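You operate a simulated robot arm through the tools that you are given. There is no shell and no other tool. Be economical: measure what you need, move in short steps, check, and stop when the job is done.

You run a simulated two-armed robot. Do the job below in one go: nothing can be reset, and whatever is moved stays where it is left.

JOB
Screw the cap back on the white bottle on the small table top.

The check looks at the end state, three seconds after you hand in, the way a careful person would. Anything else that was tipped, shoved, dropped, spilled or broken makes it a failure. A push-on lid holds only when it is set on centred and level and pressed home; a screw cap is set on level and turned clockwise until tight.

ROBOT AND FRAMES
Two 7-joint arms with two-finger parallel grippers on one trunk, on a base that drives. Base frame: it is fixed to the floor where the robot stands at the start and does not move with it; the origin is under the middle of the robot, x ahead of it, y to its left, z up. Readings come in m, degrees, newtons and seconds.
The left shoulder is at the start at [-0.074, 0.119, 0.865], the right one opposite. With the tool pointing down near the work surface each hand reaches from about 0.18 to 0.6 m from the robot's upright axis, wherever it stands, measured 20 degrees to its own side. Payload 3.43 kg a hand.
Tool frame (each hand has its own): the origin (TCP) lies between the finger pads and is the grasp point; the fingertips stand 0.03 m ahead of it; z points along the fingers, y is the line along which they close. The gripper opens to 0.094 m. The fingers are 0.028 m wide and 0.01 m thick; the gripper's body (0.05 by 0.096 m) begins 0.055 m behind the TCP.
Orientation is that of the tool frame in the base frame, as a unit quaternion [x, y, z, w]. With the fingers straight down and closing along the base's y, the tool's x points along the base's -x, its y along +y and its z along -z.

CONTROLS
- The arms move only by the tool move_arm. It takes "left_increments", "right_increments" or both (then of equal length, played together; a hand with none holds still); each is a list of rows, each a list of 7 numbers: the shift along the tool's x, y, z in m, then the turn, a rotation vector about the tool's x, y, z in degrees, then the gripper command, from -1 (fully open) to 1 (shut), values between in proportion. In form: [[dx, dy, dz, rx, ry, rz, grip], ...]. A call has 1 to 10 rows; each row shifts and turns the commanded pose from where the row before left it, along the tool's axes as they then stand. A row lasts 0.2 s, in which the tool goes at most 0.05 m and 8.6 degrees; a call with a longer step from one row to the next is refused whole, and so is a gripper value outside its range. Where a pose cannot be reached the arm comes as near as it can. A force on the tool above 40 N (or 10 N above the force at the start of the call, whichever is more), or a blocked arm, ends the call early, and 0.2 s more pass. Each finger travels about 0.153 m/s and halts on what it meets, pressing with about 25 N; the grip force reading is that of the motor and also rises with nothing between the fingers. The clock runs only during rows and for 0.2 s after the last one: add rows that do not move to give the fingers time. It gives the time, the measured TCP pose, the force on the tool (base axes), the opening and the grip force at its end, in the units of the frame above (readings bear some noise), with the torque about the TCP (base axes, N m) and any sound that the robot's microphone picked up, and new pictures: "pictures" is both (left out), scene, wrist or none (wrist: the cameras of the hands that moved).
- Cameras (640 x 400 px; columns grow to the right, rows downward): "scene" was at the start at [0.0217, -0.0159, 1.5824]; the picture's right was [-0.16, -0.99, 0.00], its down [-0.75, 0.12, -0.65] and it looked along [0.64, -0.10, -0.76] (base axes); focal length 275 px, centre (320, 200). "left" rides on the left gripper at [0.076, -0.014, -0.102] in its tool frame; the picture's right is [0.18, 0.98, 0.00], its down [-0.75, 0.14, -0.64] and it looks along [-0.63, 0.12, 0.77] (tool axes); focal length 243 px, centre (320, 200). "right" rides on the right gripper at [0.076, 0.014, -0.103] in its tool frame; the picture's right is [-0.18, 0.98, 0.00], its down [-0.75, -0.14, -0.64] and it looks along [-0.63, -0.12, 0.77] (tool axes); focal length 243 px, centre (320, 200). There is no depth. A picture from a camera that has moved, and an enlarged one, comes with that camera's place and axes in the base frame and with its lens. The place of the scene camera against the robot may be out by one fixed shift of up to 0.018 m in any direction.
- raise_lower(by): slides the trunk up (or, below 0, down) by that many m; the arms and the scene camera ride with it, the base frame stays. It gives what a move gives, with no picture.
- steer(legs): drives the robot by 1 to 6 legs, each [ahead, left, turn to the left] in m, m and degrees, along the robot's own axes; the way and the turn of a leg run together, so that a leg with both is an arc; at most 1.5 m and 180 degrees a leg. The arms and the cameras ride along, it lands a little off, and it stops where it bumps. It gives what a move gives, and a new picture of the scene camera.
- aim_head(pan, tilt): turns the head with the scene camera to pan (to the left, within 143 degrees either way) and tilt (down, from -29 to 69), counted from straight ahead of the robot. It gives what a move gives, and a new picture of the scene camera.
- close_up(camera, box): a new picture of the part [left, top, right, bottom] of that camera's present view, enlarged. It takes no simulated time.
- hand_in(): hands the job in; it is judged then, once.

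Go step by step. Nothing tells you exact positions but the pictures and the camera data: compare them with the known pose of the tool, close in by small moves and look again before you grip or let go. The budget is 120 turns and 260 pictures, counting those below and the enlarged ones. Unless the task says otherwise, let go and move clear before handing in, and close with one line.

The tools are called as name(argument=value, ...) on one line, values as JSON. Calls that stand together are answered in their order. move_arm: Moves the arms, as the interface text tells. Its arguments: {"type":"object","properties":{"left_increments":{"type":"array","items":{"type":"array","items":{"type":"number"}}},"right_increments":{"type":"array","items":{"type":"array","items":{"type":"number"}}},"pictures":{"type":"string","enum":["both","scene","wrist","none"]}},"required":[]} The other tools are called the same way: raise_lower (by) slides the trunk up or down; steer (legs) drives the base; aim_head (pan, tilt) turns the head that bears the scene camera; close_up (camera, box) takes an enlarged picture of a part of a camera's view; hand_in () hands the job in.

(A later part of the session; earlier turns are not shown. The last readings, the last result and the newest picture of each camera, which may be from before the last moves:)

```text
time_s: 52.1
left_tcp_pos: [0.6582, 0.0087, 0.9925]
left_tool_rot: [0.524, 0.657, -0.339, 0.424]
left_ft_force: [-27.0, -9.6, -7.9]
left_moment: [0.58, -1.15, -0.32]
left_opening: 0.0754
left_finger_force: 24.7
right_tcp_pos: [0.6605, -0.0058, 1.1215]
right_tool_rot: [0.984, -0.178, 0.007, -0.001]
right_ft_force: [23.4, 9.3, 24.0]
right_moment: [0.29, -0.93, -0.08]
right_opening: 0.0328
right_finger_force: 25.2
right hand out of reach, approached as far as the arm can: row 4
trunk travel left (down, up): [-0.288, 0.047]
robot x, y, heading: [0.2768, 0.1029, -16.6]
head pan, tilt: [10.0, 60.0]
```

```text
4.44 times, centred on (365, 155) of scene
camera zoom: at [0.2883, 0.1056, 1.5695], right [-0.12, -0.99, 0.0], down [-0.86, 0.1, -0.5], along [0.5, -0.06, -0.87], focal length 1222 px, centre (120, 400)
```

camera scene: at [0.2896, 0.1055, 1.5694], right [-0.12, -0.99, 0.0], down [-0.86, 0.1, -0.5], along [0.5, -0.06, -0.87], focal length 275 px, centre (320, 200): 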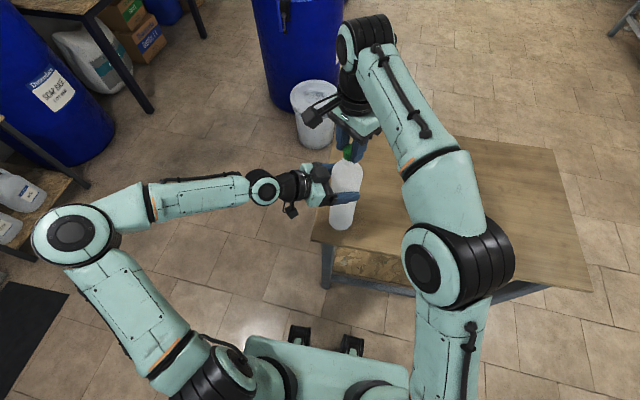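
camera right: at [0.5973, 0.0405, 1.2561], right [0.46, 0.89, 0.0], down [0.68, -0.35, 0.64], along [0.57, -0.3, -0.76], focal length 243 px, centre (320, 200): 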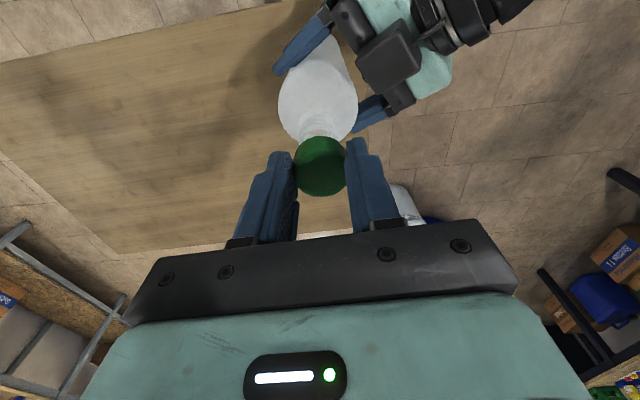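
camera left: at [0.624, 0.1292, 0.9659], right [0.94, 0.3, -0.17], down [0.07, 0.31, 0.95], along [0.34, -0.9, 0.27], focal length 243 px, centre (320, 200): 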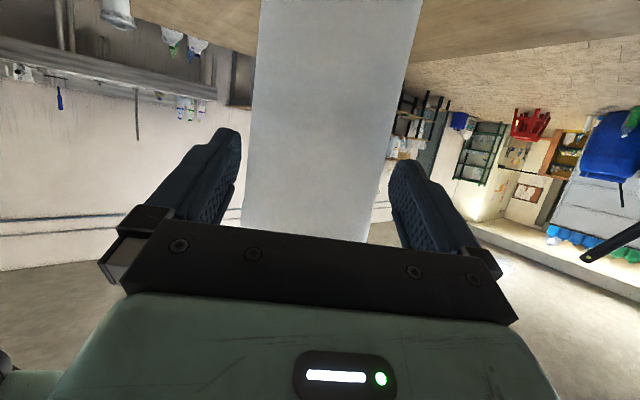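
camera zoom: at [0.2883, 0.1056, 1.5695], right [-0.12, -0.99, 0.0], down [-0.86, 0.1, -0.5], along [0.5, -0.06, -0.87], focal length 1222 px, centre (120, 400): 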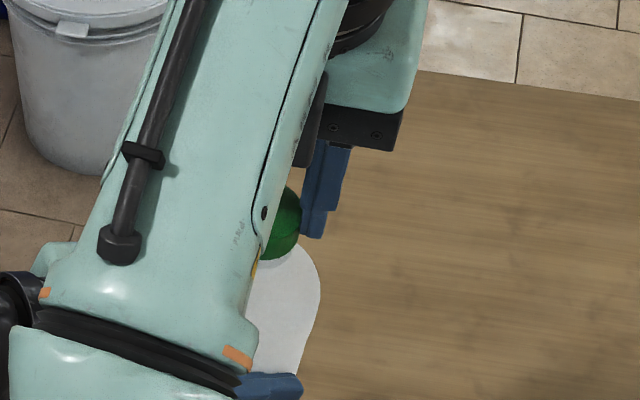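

The wrist hit its limit and the arm pulled sideways. I immediately reverse the last two rows to relax.

move_arm(right_increments=[[-0.0001, -0.0006, -0.0003, 0, 0, -8, 1], [-0.0001, -0.0006, -0.0003, 0, 0, -8, 1], [0, 0, 0, 0, 0, 0, 1]], pictures="none")

close_up(camera="scene", box=[310, 110, 420, 200])

```text
time_s: 52.9
left_tcp_pos: [0.6635, 0.0104, 0.9937]
left_tool_rot: [0.52, 0.659, -0.337, 0.427]
left_ft_force: [-22.7, -11.1, -2.0]
left_moment: [0.56, -0.92, 0.04]
left_opening: 0.0756
left_finger_force: 24.9
right_tcp_pos: [0.66, -0.0048, 1.1212]
right_tool_rot: [0.999, -0.041, 0.002, -0.001]
right_ft_force: [18.1, 9.8, 11.0]
right_moment: [0.29, -0.52, -0.35]
right_opening: 0.0321
right_finger_force: 25.1
trunk travel left (down, up): [-0.288, 0.047]
robot x, y, heading: [0.277, 0.1025, -16.8]
head pan, tilt: [10.0, 60.0]
```

```text
4.44 times, centred on (365, 155) of scene
camera zoom: at [0.2885, 0.1054, 1.5694], right [-0.12, -0.99, 0.0], down [-0.86, 0.1, -0.5], along [0.5, -0.06, -0.87], focal length 1222 px, centre (120, 400)
```

zoom: 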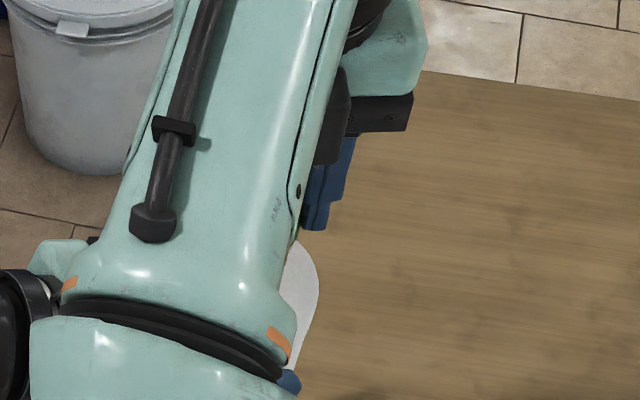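

The command base follows the measured pose, so I shift the right hand back toward the bottle's true axis and slightly up.

move_arm(right_increments=[[0.003, -0.0012, -0.001, 0, 0, 0, 1], [0.003, -0.0012, -0.001, 0, 0, 0, 1], [0.002, -0.0012, -0.001, 0, 0, 0, 1], [0, 0, 0, 0, 0, 0, 1]], pictures="both")

```text
time_s: 53.9
left_tcp_pos: [0.668, 0.0115, 0.9949]
left_tool_rot: [0.516, 0.661, -0.335, 0.43]
left_ft_force: [7.0, 0.2, 3.0]
left_moment: [-0.11, 0.06, 0.12]
left_opening: 0.075
left_finger_force: 25.3
right_tcp_pos: [0.6682, -0.0043, 1.1235]
right_tool_rot: [0.999, -0.043, -0.001, 0.001]
right_ft_force: [-8.8, 0.2, -3.2]
right_moment: [0.08, 0.91, 0.04]
right_opening: 0.0325
right_finger_force: 25.0
trunk travel left (down, up): [-0.288, 0.047]
robot x, y, heading: [0.2757, 0.1047, -16.8]
head pan, tilt: [10.0, 60.0]
camera scene: at [0.2896, 0.1056, 1.5694], right [-0.12, -0.99, 0.0], down [-0.86, 0.1, -0.5], along [0.5, -0.06, -0.87], focal length 275 px, centre (320, 200)
camera right: at [0.7432, -0.0236, 1.2264], right [-0.27, -0.96, 0.0], down [-0.74, 0.21, 0.64], along [-0.62, 0.17, -0.77], focal length 243 px, centre (320, 200)
```

scene: 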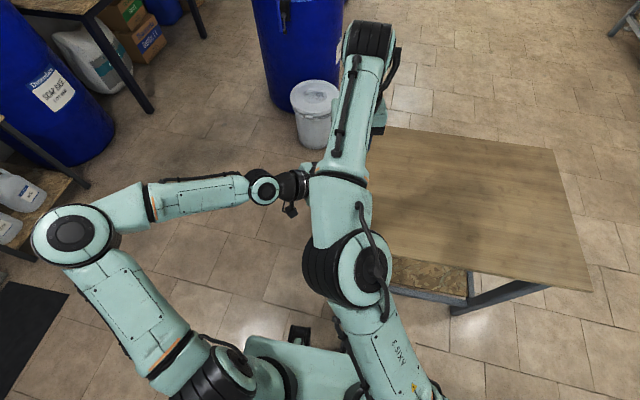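
right: 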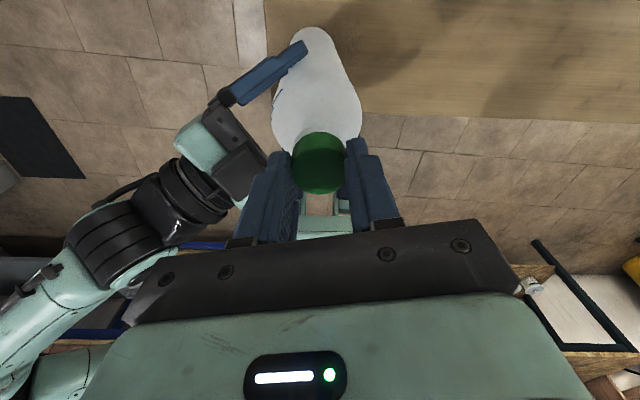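

The cap stayed on the neck. I relax the small side load, open just enough, and lift the right hand straight off to see the cap.

move_arm(right_increments=[[-0.001, 0, 0, 0, 0, 0, 1], [0, 0, 0, 0, 0, 0, 0.3], [0, 0, 0, 0, 0, 0, 0.1], [0, 0, 0, 0, 0, 0, -0.1], [0, 0, 0, 0, 0, 0, -0.1], [0, 0, -0.01, 0, 0, 0, -0.1], [0, 0, -0.015, 0, 0, 0, -0.1], [0, 0, -0.02, 0, 0, 0, -0.1], [0, 0, 0, 0, 0, 0, -0.1]])

close_up(camera="right", box=[240, 60, 400, 200])

```text
time_s: 55.9
left_tcp_pos: [0.6657, 0.0107, 0.9952]
left_tool_rot: [0.518, 0.659, -0.336, 0.428]
left_ft_force: [0.3, -0.7, -0.1]
left_moment: [0.01, -0.02, -0.03]
left_opening: 0.0745
left_finger_force: 24.8
right_tcp_pos: [0.667, -0.0046, 1.1685]
right_tool_rot: [0.999, -0.043, 0.001, 0.0]
right_ft_force: [0.8, -0.4, -0.4]
right_moment: [0.0, -0.03, -0.02]
right_opening: 0.0517
right_finger_force: 0.0
trunk travel left (down, up): [-0.288, 0.047]
robot x, y, heading: [0.2767, 0.1042, -16.8]
head pan, tilt: [10.0, 60.0]
camera scene: at [0.2894, 0.1057, 1.5694], right [-0.12, -0.99, 0.0], down [-0.86, 0.1, -0.5], along [0.5, -0.06, -0.87], focal length 275 px, centre (320, 200)
camera right: at [0.7407, -0.0218, 1.2715], right [-0.27, -0.96, 0.0], down [-0.74, 0.21, 0.64], along [-0.62, 0.17, -0.77], focal length 243 px, centre (320, 200)
```

scene: 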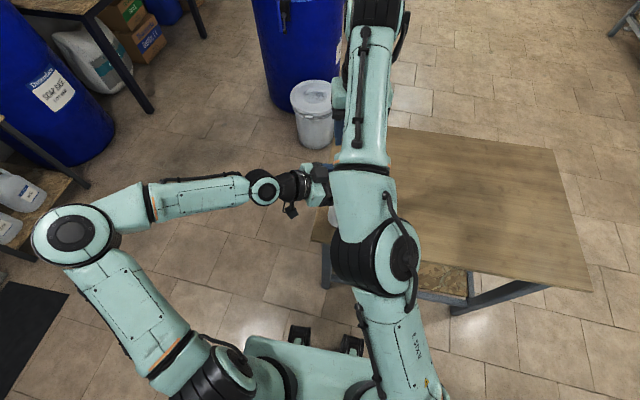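
right: 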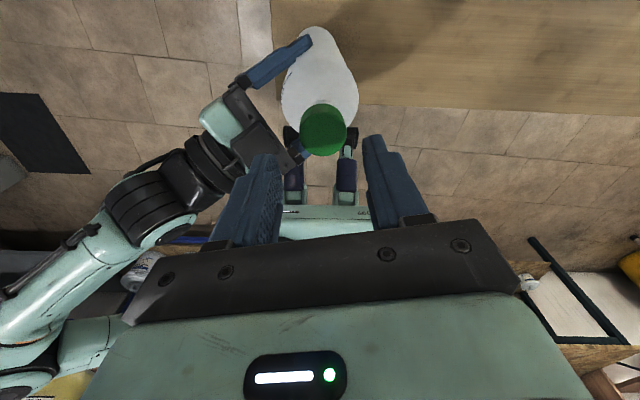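

```text
2.86 times, centred on (320, 130) of right
camera zoom: at [0.7407, -0.0218, 1.2715], right [-0.27, -0.96, 0.0], down [-0.74, 0.21, 0.64], along [-0.62, 0.17, -0.77], focal length 693 px, centre (320, 400)
```

zoom: 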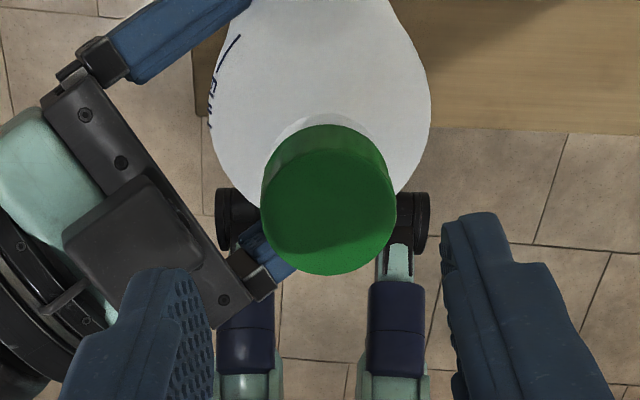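

The cap sits on the neck. I rotate the empty hand back counter-clockwise above the cap for a second grip.

move_arm(right_increments=[[0, 0, -0.005, 0, 0, -8.5, -0.1], [0, 0, 0, 0, 0, -8.5, -0.1], [0, 0, 0, 0, 0, -8.5, -0.1], [0, 0, 0, 0, 0, -8.5, -0.1], [0, 0, 0, 0, 0, -8.5, -0.1], [0, 0, 0, 0, 0, -8.5, -0.1], [0, 0, 0, 0, 0, -8.5, -0.1], [0, 0, 0, 0, 0, -8.5, -0.1], [0, 0, 0, 0, 0, -8.5, -0.1], [0, 0, 0, 0, 0, -8.5, -0.1]], pictures="none")

move_arm(right_increments=[[0, 0, 0, 0, 0, -8.5, -0.1], [0, 0, 0, 0, 0, -8.5, -0.1], [0, 0, 0, 0, 0, -8.5, -0.1], [0, 0, 0, 0, 0, -8.5, -0.1], [0, 0, 0, 0, 0, -8.5, -0.1], [0, 0, 0, 0, 0, -8.5, -0.1], [0, 0, 0, 0, 0, -8.5, -0.1], [0, 0, 0, 0, 0, -8.5, -0.1], [0, 0, 0, 0, 0, -8.5, -0.1], [0, 0, 0, 0, 0, -8.5, -0.1]], pictures="both")

```text
time_s: 58.1
left_tcp_pos: [0.6667, 0.0114, 0.9945]
left_tool_rot: [0.519, 0.659, -0.336, 0.428]
left_ft_force: [0.5, 0.7, -0.9]
left_moment: [0.04, -0.01, -0.01]
left_opening: 0.0748
left_finger_force: 25.5
right_tcp_pos: [0.6677, -0.0022, 1.1742]
right_tool_rot: [0.765, 0.644, 0.001, 0.001]
right_ft_force: [-0.1, 0.2, -0.3]
right_moment: [-0.02, 0.0, -0.01]
right_opening: 0.0516
right_finger_force: 0.0
trunk travel left (down, up): [-0.288, 0.047]
robot x, y, heading: [0.2799, 0.1062, -16.9]
head pan, tilt: [10.0, 60.0]
```

```text
time_s: 60.3
left_tcp_pos: [0.6655, 0.0108, 0.9938]
left_tool_rot: [0.519, 0.66, -0.336, 0.428]
left_ft_force: [0.6, -0.6, -0.3]
left_moment: [0.01, 0.02, -0.02]
left_opening: 0.0744
left_finger_force: 25.1
right_tcp_pos: [0.6689, -0.0035, 1.1738]
right_tool_rot: [0.128, 0.992, 0.0, 0.001]
right_ft_force: [0.9, -0.3, -0.5]
right_moment: [0.03, -0.03, -0.03]
right_opening: 0.0515
right_finger_force: 0.0
trunk travel left (down, up): [-0.288, 0.047]
robot x, y, heading: [0.2723, 0.1036, -16.9]
head pan, tilt: [10.0, 60.0]
camera scene: at [0.2896, 0.1055, 1.5694], right [-0.12, -0.99, 0.0], down [-0.86, 0.1, -0.5], along [0.5, -0.06, -0.87], focal length 275 px, centre (320, 200)
camera right: at [0.5971, 0.0316, 1.2761], right [0.43, 0.9, 0.0], down [0.69, -0.33, 0.64], along [0.58, -0.28, -0.76], focal length 243 px, centre (320, 200)
```

scene: 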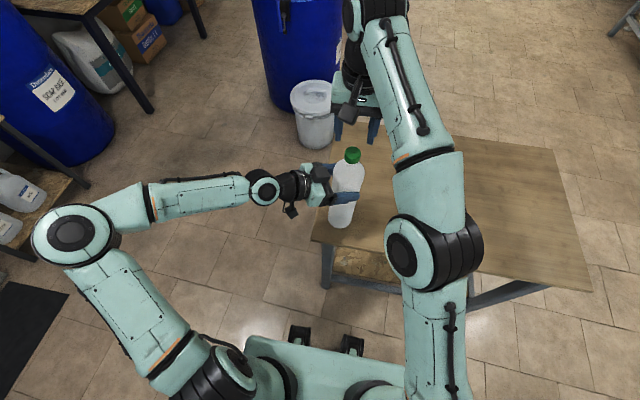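
right: 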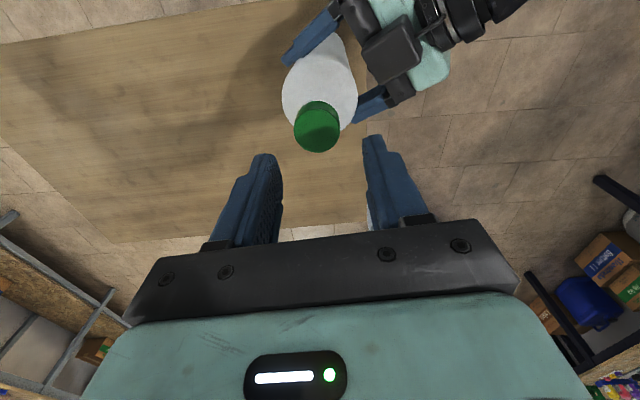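

close_up(camera="scene", box=[300, 130, 410, 240])

close_up(camera="right", box=[240, 60, 400, 200])

```text
3.64 times, centred on (355, 185) of scene
camera zoom: at [0.2896, 0.1055, 1.5694], right [-0.12, -0.99, 0.0], down [-0.86, 0.1, -0.5], along [0.5, -0.06, -0.87], focal length 1000 px, centre (193, 254)
```

zoom: 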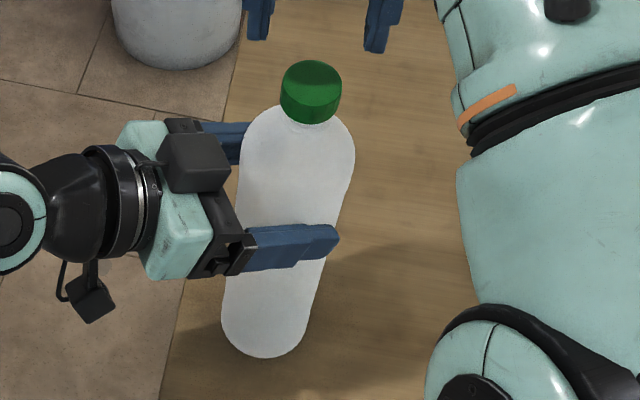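

```text
2.86 times, centred on (320, 130) of right
camera zoom: at [0.5971, 0.0316, 1.2761], right [0.43, 0.9, 0.0], down [0.69, -0.33, 0.64], along [0.58, -0.28, -0.76], focal length 693 px, centre (320, 400)
```

zoom: 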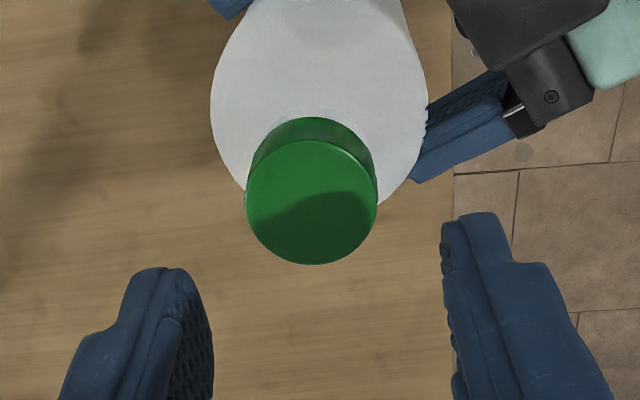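

The cap is on, but the bottle leans about 2° in the left grip from the tug. I open the left fingers so it stands up on its own, and check.

move_arm(left_increments=[[0, 0, 0, 0, 0, 0, -0.3], [0, 0, 0, 0, 0, 0, -0.7], [0, 0, 0, 0, 0, 0, -1], [0, 0, 0, 0, 0, 0, -1], [0, 0, 0, 0, 0, 0, -1]], pictures="wrist")

close_up(camera="scene", box=[300, 130, 410, 240])

close_up(camera="right", box=[240, 60, 400, 200])

```text
time_s: 61.5
left_tcp_pos: [0.6654, 0.0106, 0.9944]
left_tool_rot: [0.519, 0.659, -0.337, 0.428]
left_ft_force: [-0.5, 1.1, -0.1]
left_moment: [-0.03, -0.03, 0.0]
left_opening: 0.0941
left_finger_force: 0.0
right_tcp_pos: [0.6683, -0.0025, 1.1738]
right_tool_rot: [0.129, 0.992, 0.0, 0.002]
right_ft_force: [-0.4, -0.4, 0.2]
right_moment: [0.03, -0.03, 0.01]
right_opening: 0.0518
right_finger_force: 0.1
trunk travel left (down, up): [-0.288, 0.047]
robot x, y, heading: [0.2756, 0.106, -16.6]
head pan, tilt: [10.0, 60.0]
camera left: at [0.6225, 0.1287, 0.9658], right [0.94, 0.3, -0.17], down [0.07, 0.31, 0.95], along [0.34, -0.9, 0.27], focal length 243 px, centre (320, 200)
```

left: 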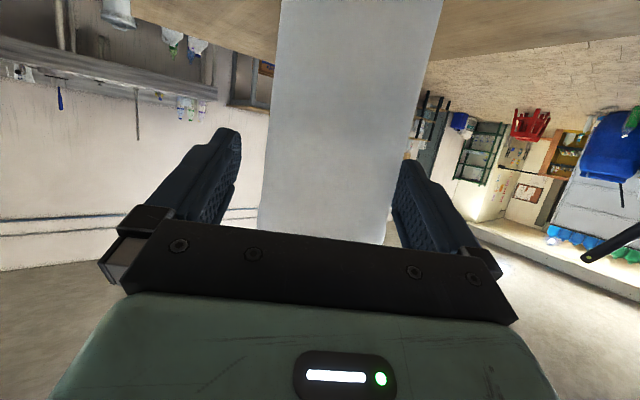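

```text
3.64 times, centred on (355, 185) of scene
camera zoom: at [0.2896, 0.1055, 1.5694], right [-0.12, -0.99, 0.0], down [-0.86, 0.1, -0.5], along [0.5, -0.06, -0.87], focal length 1000 px, centre (193, 254)
```

zoom: 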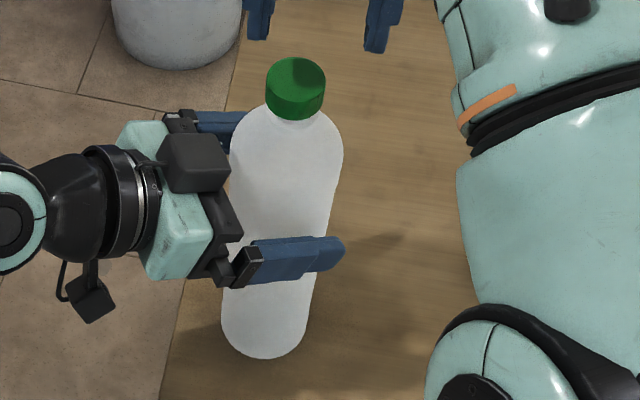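

```text
2.86 times, centred on (320, 130) of right
camera zoom: at [0.5972, 0.0318, 1.276], right [0.43, 0.9, 0.0], down [0.69, -0.33, 0.64], along [0.58, -0.28, -0.76], focal length 693 px, centre (320, 400)
```

zoom: 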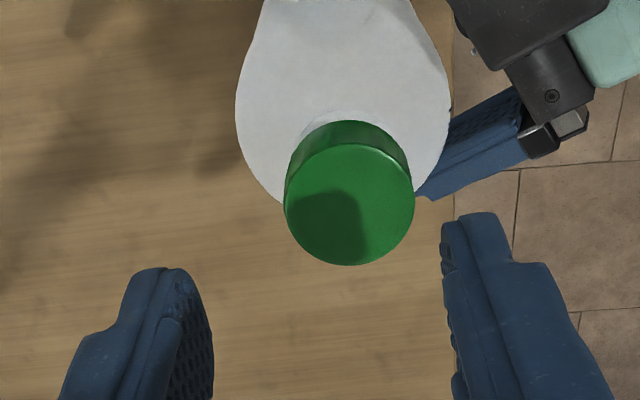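

The bottle stands upright again. It sits ~7 mm to +y in the left hand, so I centre the hand on it and close.

move_arm(left_increments=[[0, 0.0035, 0, 0, 0, 0, -1], [0, 0.0035, 0, 0, 0, 0, -1], [0, 0, 0, 0, 0, 0, -0.7], [0, 0, 0, 0, 0, 0, -0.6], [0, 0, 0, 0, 0, 0, -0.5], [0, 0, 0, 0, 0, 0, -0.2], [0, 0, 0, 0, 0, 0, 0.5], [0, 0, 0, 0, 0, 0, 1], [0, 0, 0, 0, 0, 0, 1]], pictures="none")

close_up(camera="scene", box=[300, 130, 410, 240])

close_up(camera="right", box=[240, 60, 400, 200])

```text
time_s: 63.5
left_tcp_pos: [0.6727, 0.0118, 0.9951]
left_tool_rot: [0.518, 0.659, -0.337, 0.429]
left_ft_force: [0.0, -0.2, 0.9]
left_moment: [-0.02, -0.07, 0.01]
left_opening: 0.0759
left_finger_force: 25.0
right_tcp_pos: [0.6674, -0.0038, 1.1727]
right_tool_rot: [0.13, 0.992, 0.0, 0.001]
right_ft_force: [0.3, -0.8, 0.0]
right_moment: [0.03, -0.03, -0.01]
right_opening: 0.0517
right_finger_force: 0.0
trunk travel left (down, up): [-0.288, 0.047]
robot x, y, heading: [0.272, 0.1045, -17.1]
head pan, tilt: [10.0, 60.0]
```

```text
3.64 times, centred on (355, 185) of scene
camera zoom: at [0.2895, 0.1055, 1.5694], right [-0.12, -0.99, 0.0], down [-0.86, 0.1, -0.5], along [0.5, -0.06, -0.87], focal length 1000 px, centre (193, 254)
```

zoom: 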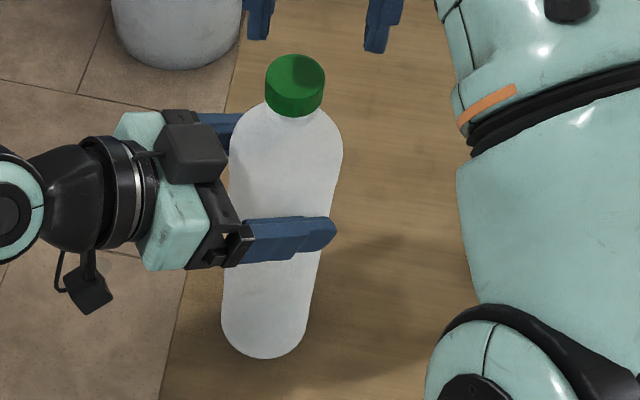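

```text
2.86 times, centred on (320, 130) of right
camera zoom: at [0.5971, 0.0318, 1.2761], right [0.43, 0.9, 0.0], down [0.69, -0.33, 0.64], along [0.58, -0.28, -0.76], focal length 693 px, centre (320, 400)
```

zoom: 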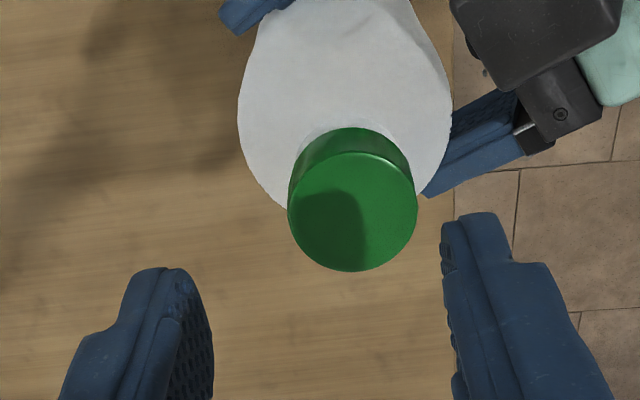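

The bottle is held again. I rotate the hand further counter-clockwise for more turning range; the second view also pins down the cap's centre.

move_arm(right_increments=[[0, 0, 0, 0, 0, -8.5, -0.1], [0, 0, 0, 0, 0, -8.5, -0.1], [0, 0, 0, 0, 0, -8.5, -0.1], [0, 0, 0, 0, 0, -8.5, -0.1], [0, 0, 0, 0, 0, -8.5, -0.1], [0, 0, 0, 0, 0, -8.5, -0.1], [0, 0, 0, 0, 0, -8.5, -0.1], [0, 0, 0, 0, 0, -8.5, -0.1], [0, 0, 0, 0, 0, -8.5, -0.1], [0, 0, 0, 0, 0, 0, -0.1]], pictures="scene")

close_up(camera="right", box=[240, 60, 400, 200])

```text
time_s: 65.7
left_tcp_pos: [0.6728, 0.0109, 0.9952]
left_tool_rot: [0.519, 0.659, -0.337, 0.428]
left_ft_force: [0.0, 0.7, 1.5]
left_moment: [-0.02, 0.02, 0.0]
left_opening: 0.0761
left_finger_force: 24.5
right_tcp_pos: [0.6682, -0.0037, 1.1738]
right_tool_rot: [-0.513, 0.858, -0.001, 0.001]
right_ft_force: [-0.6, 0.2, -0.3]
right_moment: [-0.01, 0.0, -0.01]
right_opening: 0.0519
right_finger_force: 0.1
trunk travel left (down, up): [-0.288, 0.047]
robot x, y, heading: [0.2776, 0.105, -16.8]
head pan, tilt: [10.0, 60.0]
camera scene: at [0.2894, 0.1056, 1.5694], right [-0.12, -0.99, 0.0], down [-0.86, 0.1, -0.5], along [0.5, -0.06, -0.87], focal length 275 px, centre (320, 200)
```

scene: 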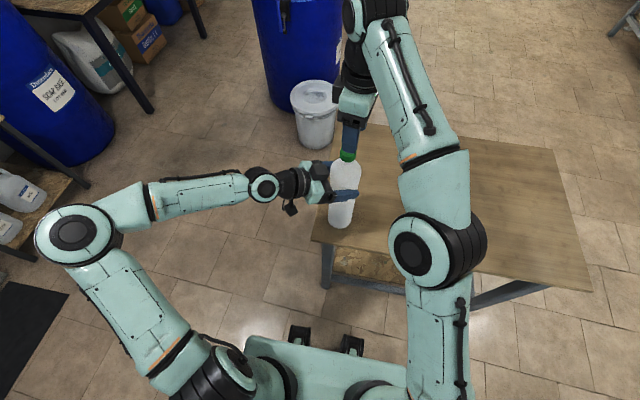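

```text
2.86 times, centred on (320, 130) of right
camera zoom: at [0.6189, -0.0621, 1.2758], right [-0.78, 0.63, 0.0], down [0.48, 0.6, 0.64], along [0.41, 0.5, -0.77], focal length 693 px, centre (320, 400)
```

zoom: 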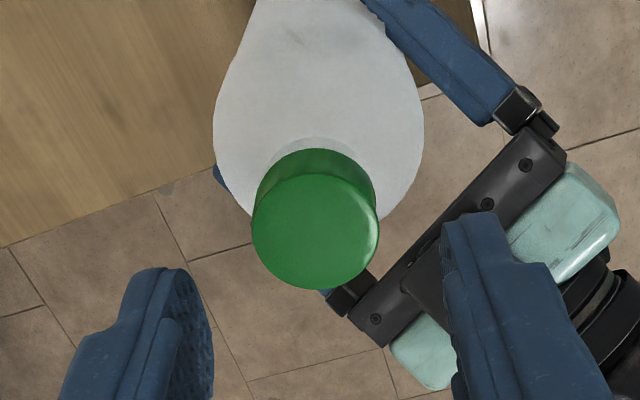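

Two views agree: cap top centre at (0.6747,0.0023), top z≈1.101. I centre the hand on it, descend around it, and grip.

move_arm(right_increments=[[-0.0084, -0.0029, 0, 0, 0, 0, -0.1], [0, 0, 0.02, 0, 0, 0, -0.1], [0, 0, 0.02, 0, 0, 0, -0.1], [0, 0, 0.01, 0, 0, 0, -0.1], [0, 0, 0.005, 0, 0, 0, -0.1], [0, 0, 0, 0, 0, 0, -0.1]], pictures="scene")

close_up(camera="right", box=[240, 60, 400, 200])

```text
time_s: 67.1
left_tcp_pos: [0.6726, 0.0134, 0.9933]
left_tool_rot: [0.518, 0.659, -0.336, 0.429]
left_ft_force: [0.3, -0.1, -0.1]
left_moment: [0.02, -0.02, 0.0]
left_opening: 0.0756
left_finger_force: 25.2
right_tcp_pos: [0.6748, 0.0034, 1.1177]
right_tool_rot: [-0.512, 0.859, 0.0, 0.001]
right_ft_force: [0.4, 1.1, -0.8]
right_moment: [0.02, -0.01, 0.03]
right_opening: 0.0516
right_finger_force: 0.1
trunk travel left (down, up): [-0.288, 0.047]
robot x, y, heading: [0.278, 0.1052, -16.8]
head pan, tilt: [10.0, 60.0]
camera scene: at [0.2894, 0.1055, 1.5694], right [-0.12, -0.99, 0.0], down [-0.86, 0.1, -0.5], along [0.5, -0.06, -0.87], focal length 275 px, centre (320, 200)
```

scene: 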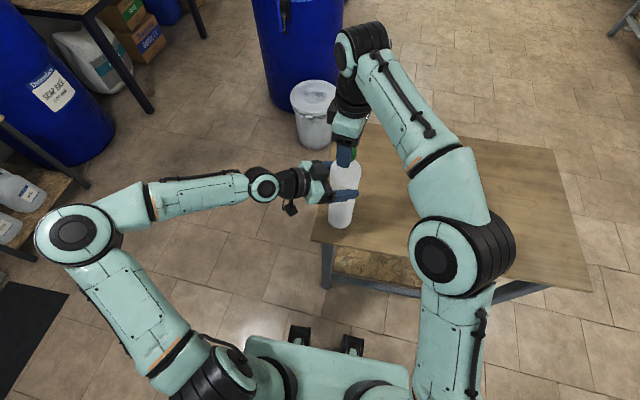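

```text
2.86 times, centred on (320, 130) of right
camera zoom: at [0.6255, -0.0554, 1.221], right [-0.78, 0.63, 0.0], down [0.48, 0.6, 0.64], along [0.41, 0.5, -0.77], focal length 693 px, centre (320, 400)
```

zoom: 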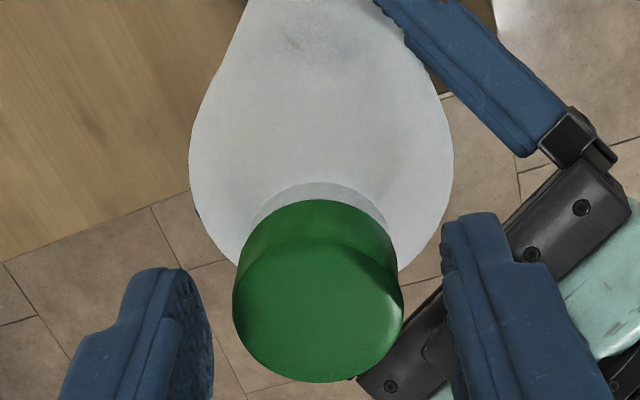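

move_arm(right_increments=[[0, -0.0015, 0, 0, 0, 0, -0.1], [0, 0, 0, 0, 0, 0, 0.1], [0, 0, 0, 0, 0, 0, 0.2], [0, 0, 0, 0, 0, 0, 0.4], [0, 0, 0, 0, 0, 0, 1], [0, 0, 0, 0, 0, 0, 1]], pictures="none")

close_up(camera="right", box=[240, 60, 400, 200])

```text
time_s: 68.5
left_tcp_pos: [0.6726, 0.0126, 0.9943]
left_tool_rot: [0.517, 0.66, -0.336, 0.429]
left_ft_force: [7.3, -4.2, 0.4]
left_moment: [0.25, 0.5, 0.05]
left_opening: 0.076
left_finger_force: 24.7
right_tcp_pos: [0.6771, 0.0022, 1.1189]
right_tool_rot: [-0.513, 0.859, 0.0, 0.001]
right_ft_force: [-7.3, 3.3, 0.0]
right_moment: [0.13, 0.19, -0.02]
right_opening: 0.0325
right_finger_force: 24.9
trunk travel left (down, up): [-0.288, 0.047]
robot x, y, heading: [0.275, 0.1083, -16.9]
head pan, tilt: [10.0, 60.0]
```

```text
2.86 times, centred on (320, 130) of right
camera zoom: at [0.6271, -0.0561, 1.221], right [-0.78, 0.63, 0.0], down [0.48, 0.6, 0.64], along [0.41, 0.5, -0.77], focal length 693 px, centre (320, 400)
```

zoom: 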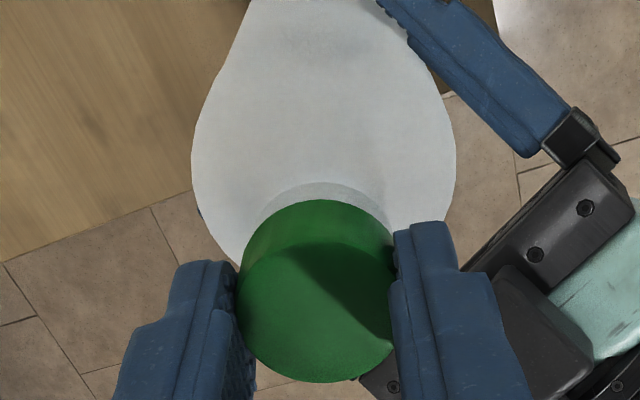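

Gripped; I undo the 1.5 mm side shift and begin turning clockwise with light feed.

move_arm(right_increments=[[0, 0.0013, 0.001, 0, 0, 0, 1], [0, 0, 0.0003, 0, 0, 8, 1], [0, 0, 0.0003, 0, 0, 8, 1], [0, 0, 0.0003, 0, 0, 8, 1], [0, 0, 0.0003, 0, 0, 8, 1], [0, 0, 0.0003, 0, 0, 8, 1], [0, 0, 0, 0, 0, 0, 1]], pictures="none")

```text
time_s: 70.1
left_tcp_pos: [0.6716, 0.0126, 0.994]
left_tool_rot: [0.519, 0.658, -0.337, 0.428]
left_ft_force: [-2.8, 4.3, 1.0]
left_moment: [-0.13, -0.29, 0.01]
left_opening: 0.0757
left_finger_force: 25.2
right_tcp_pos: [0.6758, 0.0034, 1.1176]
right_tool_rot: [-0.186, 0.983, -0.001, 0.003]
right_ft_force: [2.0, -3.4, 5.4]
right_moment: [-0.2, -0.06, -0.02]
right_opening: 0.0324
right_finger_force: 25.3
trunk travel left (down, up): [-0.288, 0.047]
robot x, y, heading: [0.2745, 0.1053, -16.8]
head pan, tilt: [10.0, 60.0]
```

move_arm(right_increments=[[0, -0.0006, 0, 0, 0, 8, 1], [0, -0.0001, 0.0002, 0, 0, 8, 1], [0, -0.0001, 0.0002, 0, 0, 8, 1], [0, -0.0001, 0.0002, 0, 0, 8, 1], [0, -0.0001, 0.0002, 0, 0, 8, 1], [0, 0, 0, 0, 0, 0, 1]], pictures="none")

```text
time_s: 71.5
left_tcp_pos: [0.6718, 0.0121, 0.9948]
left_tool_rot: [0.519, 0.658, -0.337, 0.428]
left_ft_force: [-4.6, 0.7, -3.7]
left_moment: [0.04, -0.23, -0.06]
left_opening: 0.0757
left_finger_force: 24.7
right_tcp_pos: [0.6738, 0.0023, 1.1165]
right_tool_rot: [0.16, 0.987, 0.001, 0.003]
right_ft_force: [2.4, -1.7, 16.4]
right_moment: [-0.05, -0.03, 0.0]
right_opening: 0.0325
right_finger_force: 24.6
trunk travel left (down, up): [-0.288, 0.047]
robot x, y, heading: [0.2762, 0.1006, -16.6]
head pan, tilt: [10.0, 60.0]
```

Down-force is 16 N with no torque yet, so I keep turning without further feed.

move_arm(right_increments=[[0, -0.0001, 0, 0, 0, 8.5, 1], [0, -0.0001, 0, 0, 0, 8.5, 1], [0, -0.0001, 0, 0, 0, 8.5, 1], [0, -0.0001, 0, 0, 0, 8.5, 1], [0, -0.0001, 0, 0, 0, 8.5, 1], [0, -0.0001, 0, 0, 0, 8.5, 1], [0, 0, 0, 0, 0, 0, 1]], pictures="none")

```text
time_s: 73.1
left_tcp_pos: [0.6721, 0.0118, 0.9949]
left_tool_rot: [0.519, 0.658, -0.337, 0.428]
left_ft_force: [-9.3, 2.1, -6.0]
left_moment: [0.04, -0.12, -0.09]
left_opening: 0.0756
left_finger_force: 24.7
right_tcp_pos: [0.6746, 0.0013, 1.1163]
right_tool_rot: [0.569, 0.822, -0.001, 0.003]
right_ft_force: [5.3, -0.8, 13.3]
right_moment: [-0.16, -0.1, 0.0]
right_opening: 0.0322
right_finger_force: 24.6
trunk travel left (down, up): [-0.288, 0.047]
robot x, y, heading: [0.2739, 0.105, -16.7]
head pan, tilt: [10.0, 60.0]
```

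Force drops slowly, as a thread would make it. I keep turning with small side corrections.

move_arm(right_increments=[[-0.0002, 0.0006, 0, 0, 0, 8.5, 1], [0, 0, 0, 0, 0, 8.5, 1], [0, 0, 0, 0, 0, 8.5, 1], [0, 0, 0, 0, 0, 8.5, 1], [0, 0, 0, 0, 0, 8.5, 1], [0, 0, 0, 0, 0, 8.5, 1], [0, 0, 0, 0, 0, 0, 1]], pictures="none")

close_up(camera="right", box=[240, 60, 400, 200])

close_up(camera="scene", box=[300, 130, 410, 240])

```text
time_s: 74.7
left_tcp_pos: [0.6733, 0.013, 0.9952]
left_tool_rot: [0.518, 0.659, -0.337, 0.429]
left_ft_force: [2.0, 3.8, -1.5]
left_moment: [-0.23, 0.05, 0.01]
left_opening: 0.0757
left_finger_force: 24.8
right_tcp_pos: [0.6765, 0.0014, 1.1159]
right_tool_rot: [0.868, 0.496, 0.002, 0.001]
right_ft_force: [-1.6, -3.6, 1.3]
right_moment: [-0.15, 0.18, 0.01]
right_opening: 0.0319
right_finger_force: 25.1
trunk travel left (down, up): [-0.288, 0.047]
robot x, y, heading: [0.2788, 0.1061, -16.9]
head pan, tilt: [10.0, 60.0]
```

```text
2.86 times, centred on (320, 130) of right
camera zoom: at [0.7259, 0.0621, 1.218], right [0.75, -0.66, 0.0], down [-0.51, -0.58, 0.64], along [-0.42, -0.49, -0.77], focal length 693 px, centre (320, 400)
```

zoom: 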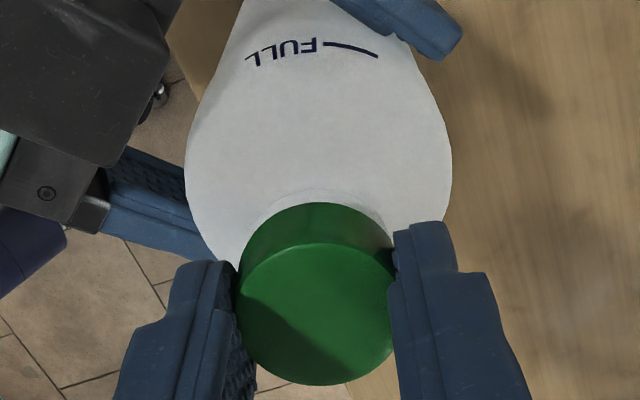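

```text
3.64 times, centred on (355, 185) of scene
camera zoom: at [0.2896, 0.1055, 1.5694], right [-0.12, -0.99, 0.0], down [-0.86, 0.1, -0.5], along [0.5, -0.06, -0.87], focal length 1000 px, centre (193, 254)
```

zoom: 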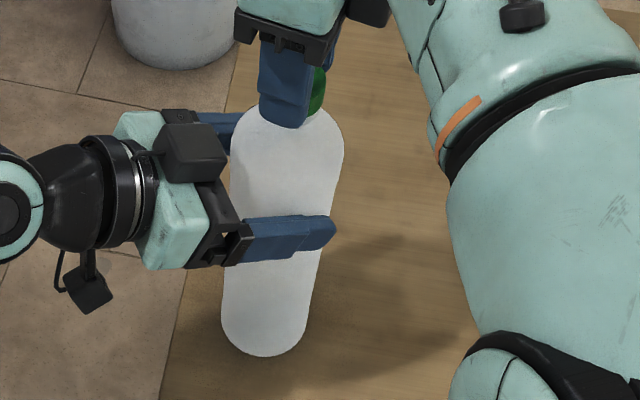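

The force fell to ~1 N: the thread is drawing the cap down. I add a bit of feed and continue up to the wrist's safe range.

move_arm(right_increments=[[-0.0004, 0, 0.0008, 0, 0, 8.5, 1], [0, 0, 0.0002, 0, 0, 8.5, 1], [0, 0, 0.0002, 0, 0, 8.5, 1], [0, 0, 0.0002, 0, 0, 8.5, 1], [0, 0, 0.0002, 0, 0, 8.5, 1], [0, 0, 0, 0, 0, 0, 1]], pictures="none")

```text
time_s: 76.1
left_tcp_pos: [0.6732, 0.0116, 0.9945]
left_tool_rot: [0.518, 0.659, -0.337, 0.429]
left_ft_force: [6.6, -2.4, -2.3]
left_moment: [0.09, 0.21, 0.1]
left_opening: 0.0756
left_finger_force: 25.2
right_tcp_pos: [0.6745, 0.0021, 1.1145]
right_tool_rot: [0.989, 0.149, 0.002, 0.0]
right_ft_force: [-5.5, 1.6, 4.8]
right_moment: [0.08, 0.24, -0.02]
right_opening: 0.0324
right_finger_force: 25.6
trunk travel left (down, up): [-0.288, 0.047]
robot x, y, heading: [0.2754, 0.1053, -16.6]
head pan, tilt: [10.0, 60.0]
```

The cap went down ~4 mm over that turn, no tightening torque yet. I open, lift, and rotate back for a third grip.

move_arm(right_increments=[[0, 0, 0, 0, 0, 0, 0.3], [0, 0, 0, 0, 0, 0, 0.1], [0, 0, 0, 0, 0, 0, -0.1], [0, 0, 0, 0, 0, 0, -0.1], [0, 0, -0.01, 0, 0, 0, -0.1], [0, 0, -0.015, 0, 0, 0, -0.1], [0, 0, -0.015, 0, 0, -8.5, -0.1], [0, 0, 0, 0, 0, -8.5, -0.1], [0, 0, 0, 0, 0, -8.5, -0.1], [0, 0, 0, 0, 0, -8.5, -0.1]], pictures="none")

move_arm(right_increments=[[0, 0, 0, 0, 0, -8.5, -0.1], [0, 0, 0, 0, 0, -8.5, -0.1], [0, 0, 0, 0, 0, -8.5, -0.1], [0, 0, 0, 0, 0, -8.5, -0.1], [0, 0, 0, 0, 0, -8.5, -0.1], [0, 0, 0, 0, 0, -8.5, -0.1], [0, 0, 0, 0, 0, -8.5, -0.1], [0, 0, 0, 0, 0, -8.5, -0.1], [0, 0, 0, 0, 0, -8.5, -0.1], [0, 0, 0, 0, 0, -8.5, -0.1]], pictures="none")

move_arm(right_increments=[[0, 0, 0, 0, 0, -8.5, -0.1], [0, 0, 0, 0, 0, -8.5, -0.1], [0, 0, 0, 0, 0, -8.5, -0.1], [0, 0, 0, 0, 0, -8.5, -0.1], [0, 0, 0, 0, 0, 0, -0.1]], pictures="none")

close_up(camera="right", box=[240, 60, 400, 200])

close_up(camera="scene", box=[300, 130, 410, 240])

```text
time_s: 78.3
left_tcp_pos: [0.672, 0.0117, 0.9951]
left_tool_rot: [0.52, 0.659, -0.337, 0.427]
left_ft_force: [-0.4, -0.3, 1.6]
left_moment: [-0.03, -0.02, -0.01]
left_opening: 0.0755
left_finger_force: 24.7
right_tcp_pos: [0.6757, 0.0009, 1.156]
right_tool_rot: [0.902, 0.432, 0.002, 0.002]
right_ft_force: [0.2, 0.2, -0.8]
right_moment: [0.02, -0.03, 0.02]
right_opening: 0.0515
right_finger_force: 0.0
trunk travel left (down, up): [-0.288, 0.047]
robot x, y, heading: [0.2731, 0.104, -17.0]
head pan, tilt: [10.0, 60.0]
```

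```text
time_s: 80.5
left_tcp_pos: [0.6722, 0.012, 0.9942]
left_tool_rot: [0.518, 0.659, -0.337, 0.428]
left_ft_force: [-0.4, -0.1, 2.6]
left_moment: [-0.01, 0.0, -0.03]
left_opening: 0.0755
left_finger_force: 24.9
right_tcp_pos: [0.6756, 0.0023, 1.1543]
right_tool_rot: [0.372, 0.928, 0.0, 0.001]
right_ft_force: [0.8, -0.3, 0.4]
right_moment: [-0.01, -0.06, 0.02]
right_opening: 0.0515
right_finger_force: 0.1
trunk travel left (down, up): [-0.288, 0.047]
robot x, y, heading: [0.2759, 0.1025, -16.7]
head pan, tilt: [10.0, 60.0]
```

```text
time_s: 81.7
left_tcp_pos: [0.6718, 0.0123, 0.9945]
left_tool_rot: [0.518, 0.66, -0.336, 0.429]
left_ft_force: [0.5, 1.2, 2.4]
left_moment: [-0.02, 0.02, 0.01]
left_opening: 0.0753
left_finger_force: 24.8
right_tcp_pos: [0.6761, 0.0018, 1.1536]
right_tool_rot: [0.086, 0.996, -0.001, 0.002]
right_ft_force: [-0.9, 0.4, -0.5]
right_moment: [0.03, 0.02, 0.01]
right_opening: 0.0515
right_finger_force: 0.0
trunk travel left (down, up): [-0.288, 0.047]
robot x, y, heading: [0.2756, 0.1027, -16.8]
head pan, tilt: [10.0, 60.0]
```

```text
2.86 times, centred on (320, 130) of right
camera zoom: at [0.6018, 0.0296, 1.2568], right [0.35, 0.94, 0.0], down [0.72, -0.27, 0.64], along [0.6, -0.22, -0.76], focal length 693 px, centre (320, 400)
```

zoom: 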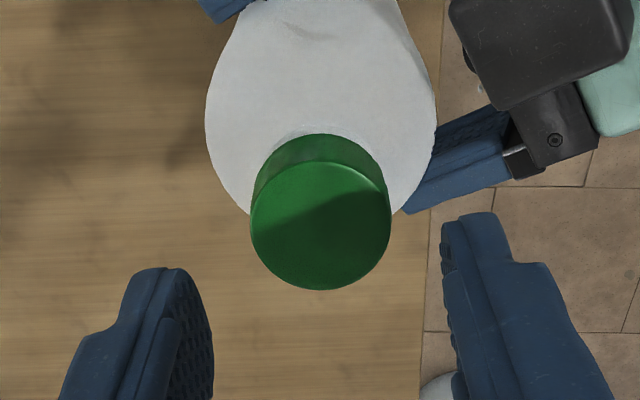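

```text
3.64 times, centred on (355, 185) of scene
camera zoom: at [0.2894, 0.1056, 1.5694], right [-0.12, -0.99, 0.0], down [-0.86, 0.1, -0.5], along [0.5, -0.06, -0.87], focal length 1000 px, centre (193, 254)
```

zoom: 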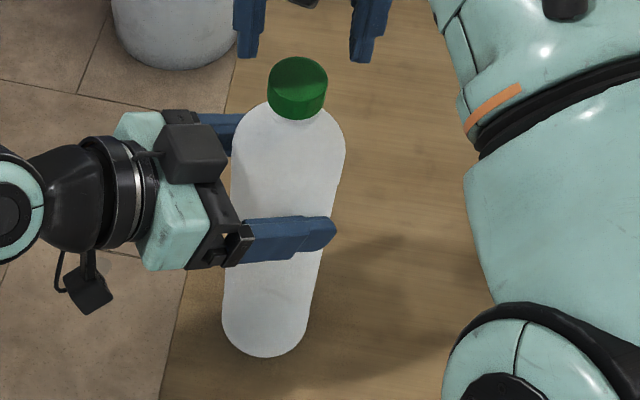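

Cap is centred under the tool. I rotate back 76° more, then descend and grip again.

move_arm(right_increments=[[0, 0, 0, 0, 0, -8.5, -0.1], [0, 0, 0, 0, 0, -8.5, -0.1], [0, 0, 0, 0, 0, -8.5, -0.1], [0, 0, 0, 0, 0, -8.5, -0.1], [0, 0, 0, 0, 0, -8.5, -0.1], [0, 0, 0, 0, 0, -8.5, -0.1], [0, 0, 0, 0, 0, -8.5, -0.1], [0, 0, 0, 0, 0, -8.5, -0.1], [0, 0, 0, 0, 0, -8.5, -0.1], [0, 0, 0, 0, 0, 0, -0.1]], pictures="none")

move_arm(right_increments=[[0, 0, 0.015, 0, 0, 0, -0.1], [0, 0, 0.015, 0, 0, 0, -0.1], [0, 0, 0.008, 0, 0, 0, -0.1], [0, 0, 0, 0, 0, 0, -0.1]], pictures="none")

close_up(camera="right", box=[240, 60, 400, 200])

```text
time_s: 83.9
left_tcp_pos: [0.6721, 0.0137, 0.9949]
left_tool_rot: [0.518, 0.659, -0.336, 0.428]
left_ft_force: [-0.2, -0.4, 0.5]
left_moment: [-0.03, 0.01, 0.01]
left_opening: 0.0753
left_finger_force: 25.1
right_tcp_pos: [0.6766, 0.0012, 1.1547]
right_tool_rot: [-0.55, 0.835, -0.002, 0.001]
right_ft_force: [-0.1, -0.4, 0.5]
right_moment: [-0.04, 0.03, 0.04]
right_opening: 0.0515
right_finger_force: 0.0
trunk travel left (down, up): [-0.288, 0.047]
robot x, y, heading: [0.2753, 0.1094, -16.8]
head pan, tilt: [10.0, 60.0]
```

```text
time_s: 84.9
left_tcp_pos: [0.6717, 0.0127, 0.9942]
left_tool_rot: [0.518, 0.659, -0.336, 0.428]
left_ft_force: [-0.7, 0.5, 1.4]
left_moment: [0.0, 0.01, 0.04]
left_opening: 0.0756
left_finger_force: 24.8
right_tcp_pos: [0.6757, 0.0007, 1.1152]
right_tool_rot: [-0.549, 0.836, -0.002, 0.001]
right_ft_force: [0.5, 0.0, 0.1]
right_moment: [0.0, -0.04, 0.0]
right_opening: 0.0519
right_finger_force: 0.0
trunk travel left (down, up): [-0.288, 0.047]
robot x, y, heading: [0.2742, 0.1092, -16.6]
head pan, tilt: [10.0, 60.0]
```

```text
2.86 times, centred on (320, 130) of right
camera zoom: at [0.6314, -0.0616, 1.2183], right [-0.83, 0.56, 0.0], down [0.43, 0.64, 0.64], along [0.36, 0.53, -0.77], focal length 693 px, centre (320, 400)
```

zoom: 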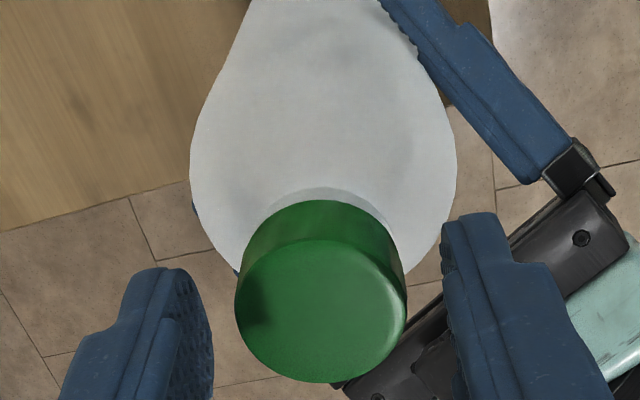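

Good; I close and turn clockwise.

move_arm(right_increments=[[0, 0, 0, 0, 0, 0, 0.1], [0, 0, 0, 0, 0, 0, 0.2], [0, 0, 0, 0, 0, 0, 0.4], [0, 0, 0, 0, 0, 0, 1], [0, 0, 0, 0, 0, 0, 1], [0, 0, 0.001, 0, 0, 8, 1], [0, 0, 0.0002, 0, 0, 8, 1], [0, 0, 0.0002, 0, 0, 8, 1], [0, 0, 0.0002, 0, 0, 8, 1], [0, 0, 0, 0, 0, 0, 1]], pictures="none")

```text
time_s: 87.1
left_tcp_pos: [0.6729, 0.0118, 0.9946]
left_tool_rot: [0.517, 0.66, -0.335, 0.429]
left_ft_force: [-2.1, 3.1, 0.4]
left_moment: [0.01, -0.24, -0.01]
left_opening: 0.0755
left_finger_force: 25.4
right_tcp_pos: [0.6758, 0.0015, 1.115]
right_tool_rot: [-0.296, 0.955, -0.001, 0.003]
right_ft_force: [2.5, -2.2, 4.5]
right_moment: [-0.05, 0.0, -0.01]
right_opening: 0.032
right_finger_force: 24.9
trunk travel left (down, up): [-0.288, 0.047]
robot x, y, heading: [0.2752, 0.1046, -16.9]
head pan, tilt: [10.0, 60.0]
```

move_arm(right_increments=[[0, -0.0004, 0.0002, 0, 0, 8.5, 1], [0, 0, 0.0002, 0, 0, 8.5, 1], [0, 0, 0.0001, 0, 0, 8.5, 1], [0, 0, 0.0001, 0, 0, 8.5, 1], [0, 0, 0.0001, 0, 0, 8.5, 1], [0, 0, 0.0001, 0, 0, 8.5, 1], [0, 0, 0, 0, 0, 0, 1]], pictures="none")

```text
time_s: 88.7
left_tcp_pos: [0.6727, 0.0129, 0.994]
left_tool_rot: [0.519, 0.659, -0.336, 0.428]
left_ft_force: [-1.5, 2.3, -0.9]
left_moment: [-0.07, 0.03, -0.43]
left_opening: 0.0751
left_finger_force: 24.8
right_tcp_pos: [0.6746, 0.0015, 1.114]
right_tool_rot: [0.143, 0.99, -0.001, 0.001]
right_ft_force: [1.3, -1.4, 3.2]
right_moment: [-0.04, -0.02, 0.45]
right_opening: 0.0325
right_finger_force: 25.4
trunk travel left (down, up): [-0.288, 0.047]
robot x, y, heading: [0.2785, 0.1013, -16.6]
head pan, tilt: [10.0, 60.0]
```

Resisting torque of 0.45 N m has appeared – it is coming up tight. I turn a bit further.

move_arm(right_increments=[[0, 0, 0, 0, 0, 6, 1], [0, 0, 0, 0, 0, 6, 1], [0, 0, 0, 0, 0, 6, 1], [0, 0, 0, 0, 0, 0, 1]], pictures="none")

close_up(camera="right", box=[240, 60, 400, 200])

```text
time_s: 89.7
left_tcp_pos: [0.6715, 0.0123, 0.9941]
left_tool_rot: [0.519, 0.659, -0.336, 0.428]
left_ft_force: [-1.5, 2.7, -1.3]
left_moment: [-0.16, -0.17, -0.46]
left_opening: 0.0752
left_finger_force: 24.8
right_tcp_pos: [0.6748, 0.0005, 1.1135]
right_tool_rot: [0.296, 0.955, 0.0, 0.002]
right_ft_force: [1.9, -2.4, 1.3]
right_moment: [-0.04, -0.02, 0.47]
right_opening: 0.0325
right_finger_force: 25.0
trunk travel left (down, up): [-0.288, 0.047]
robot x, y, heading: [0.2782, 0.1058, -16.8]
head pan, tilt: [10.0, 60.0]
```

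```text
2.86 times, centred on (320, 130) of right
camera zoom: at [0.6199, 0.0571, 1.2157], right [0.71, 0.71, 0.0], down [0.54, -0.54, 0.64], along [0.46, -0.46, -0.76], focal length 693 px, centre (320, 400)
```

zoom: 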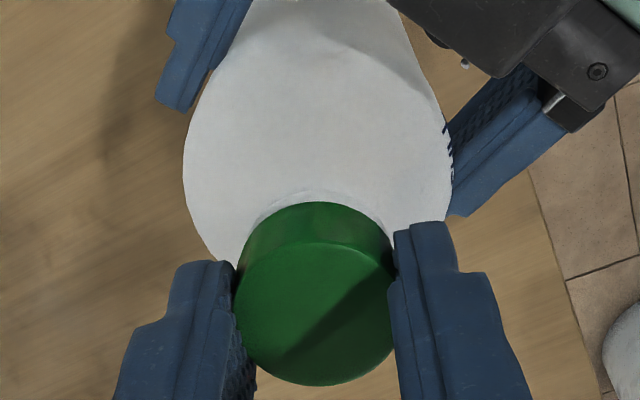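

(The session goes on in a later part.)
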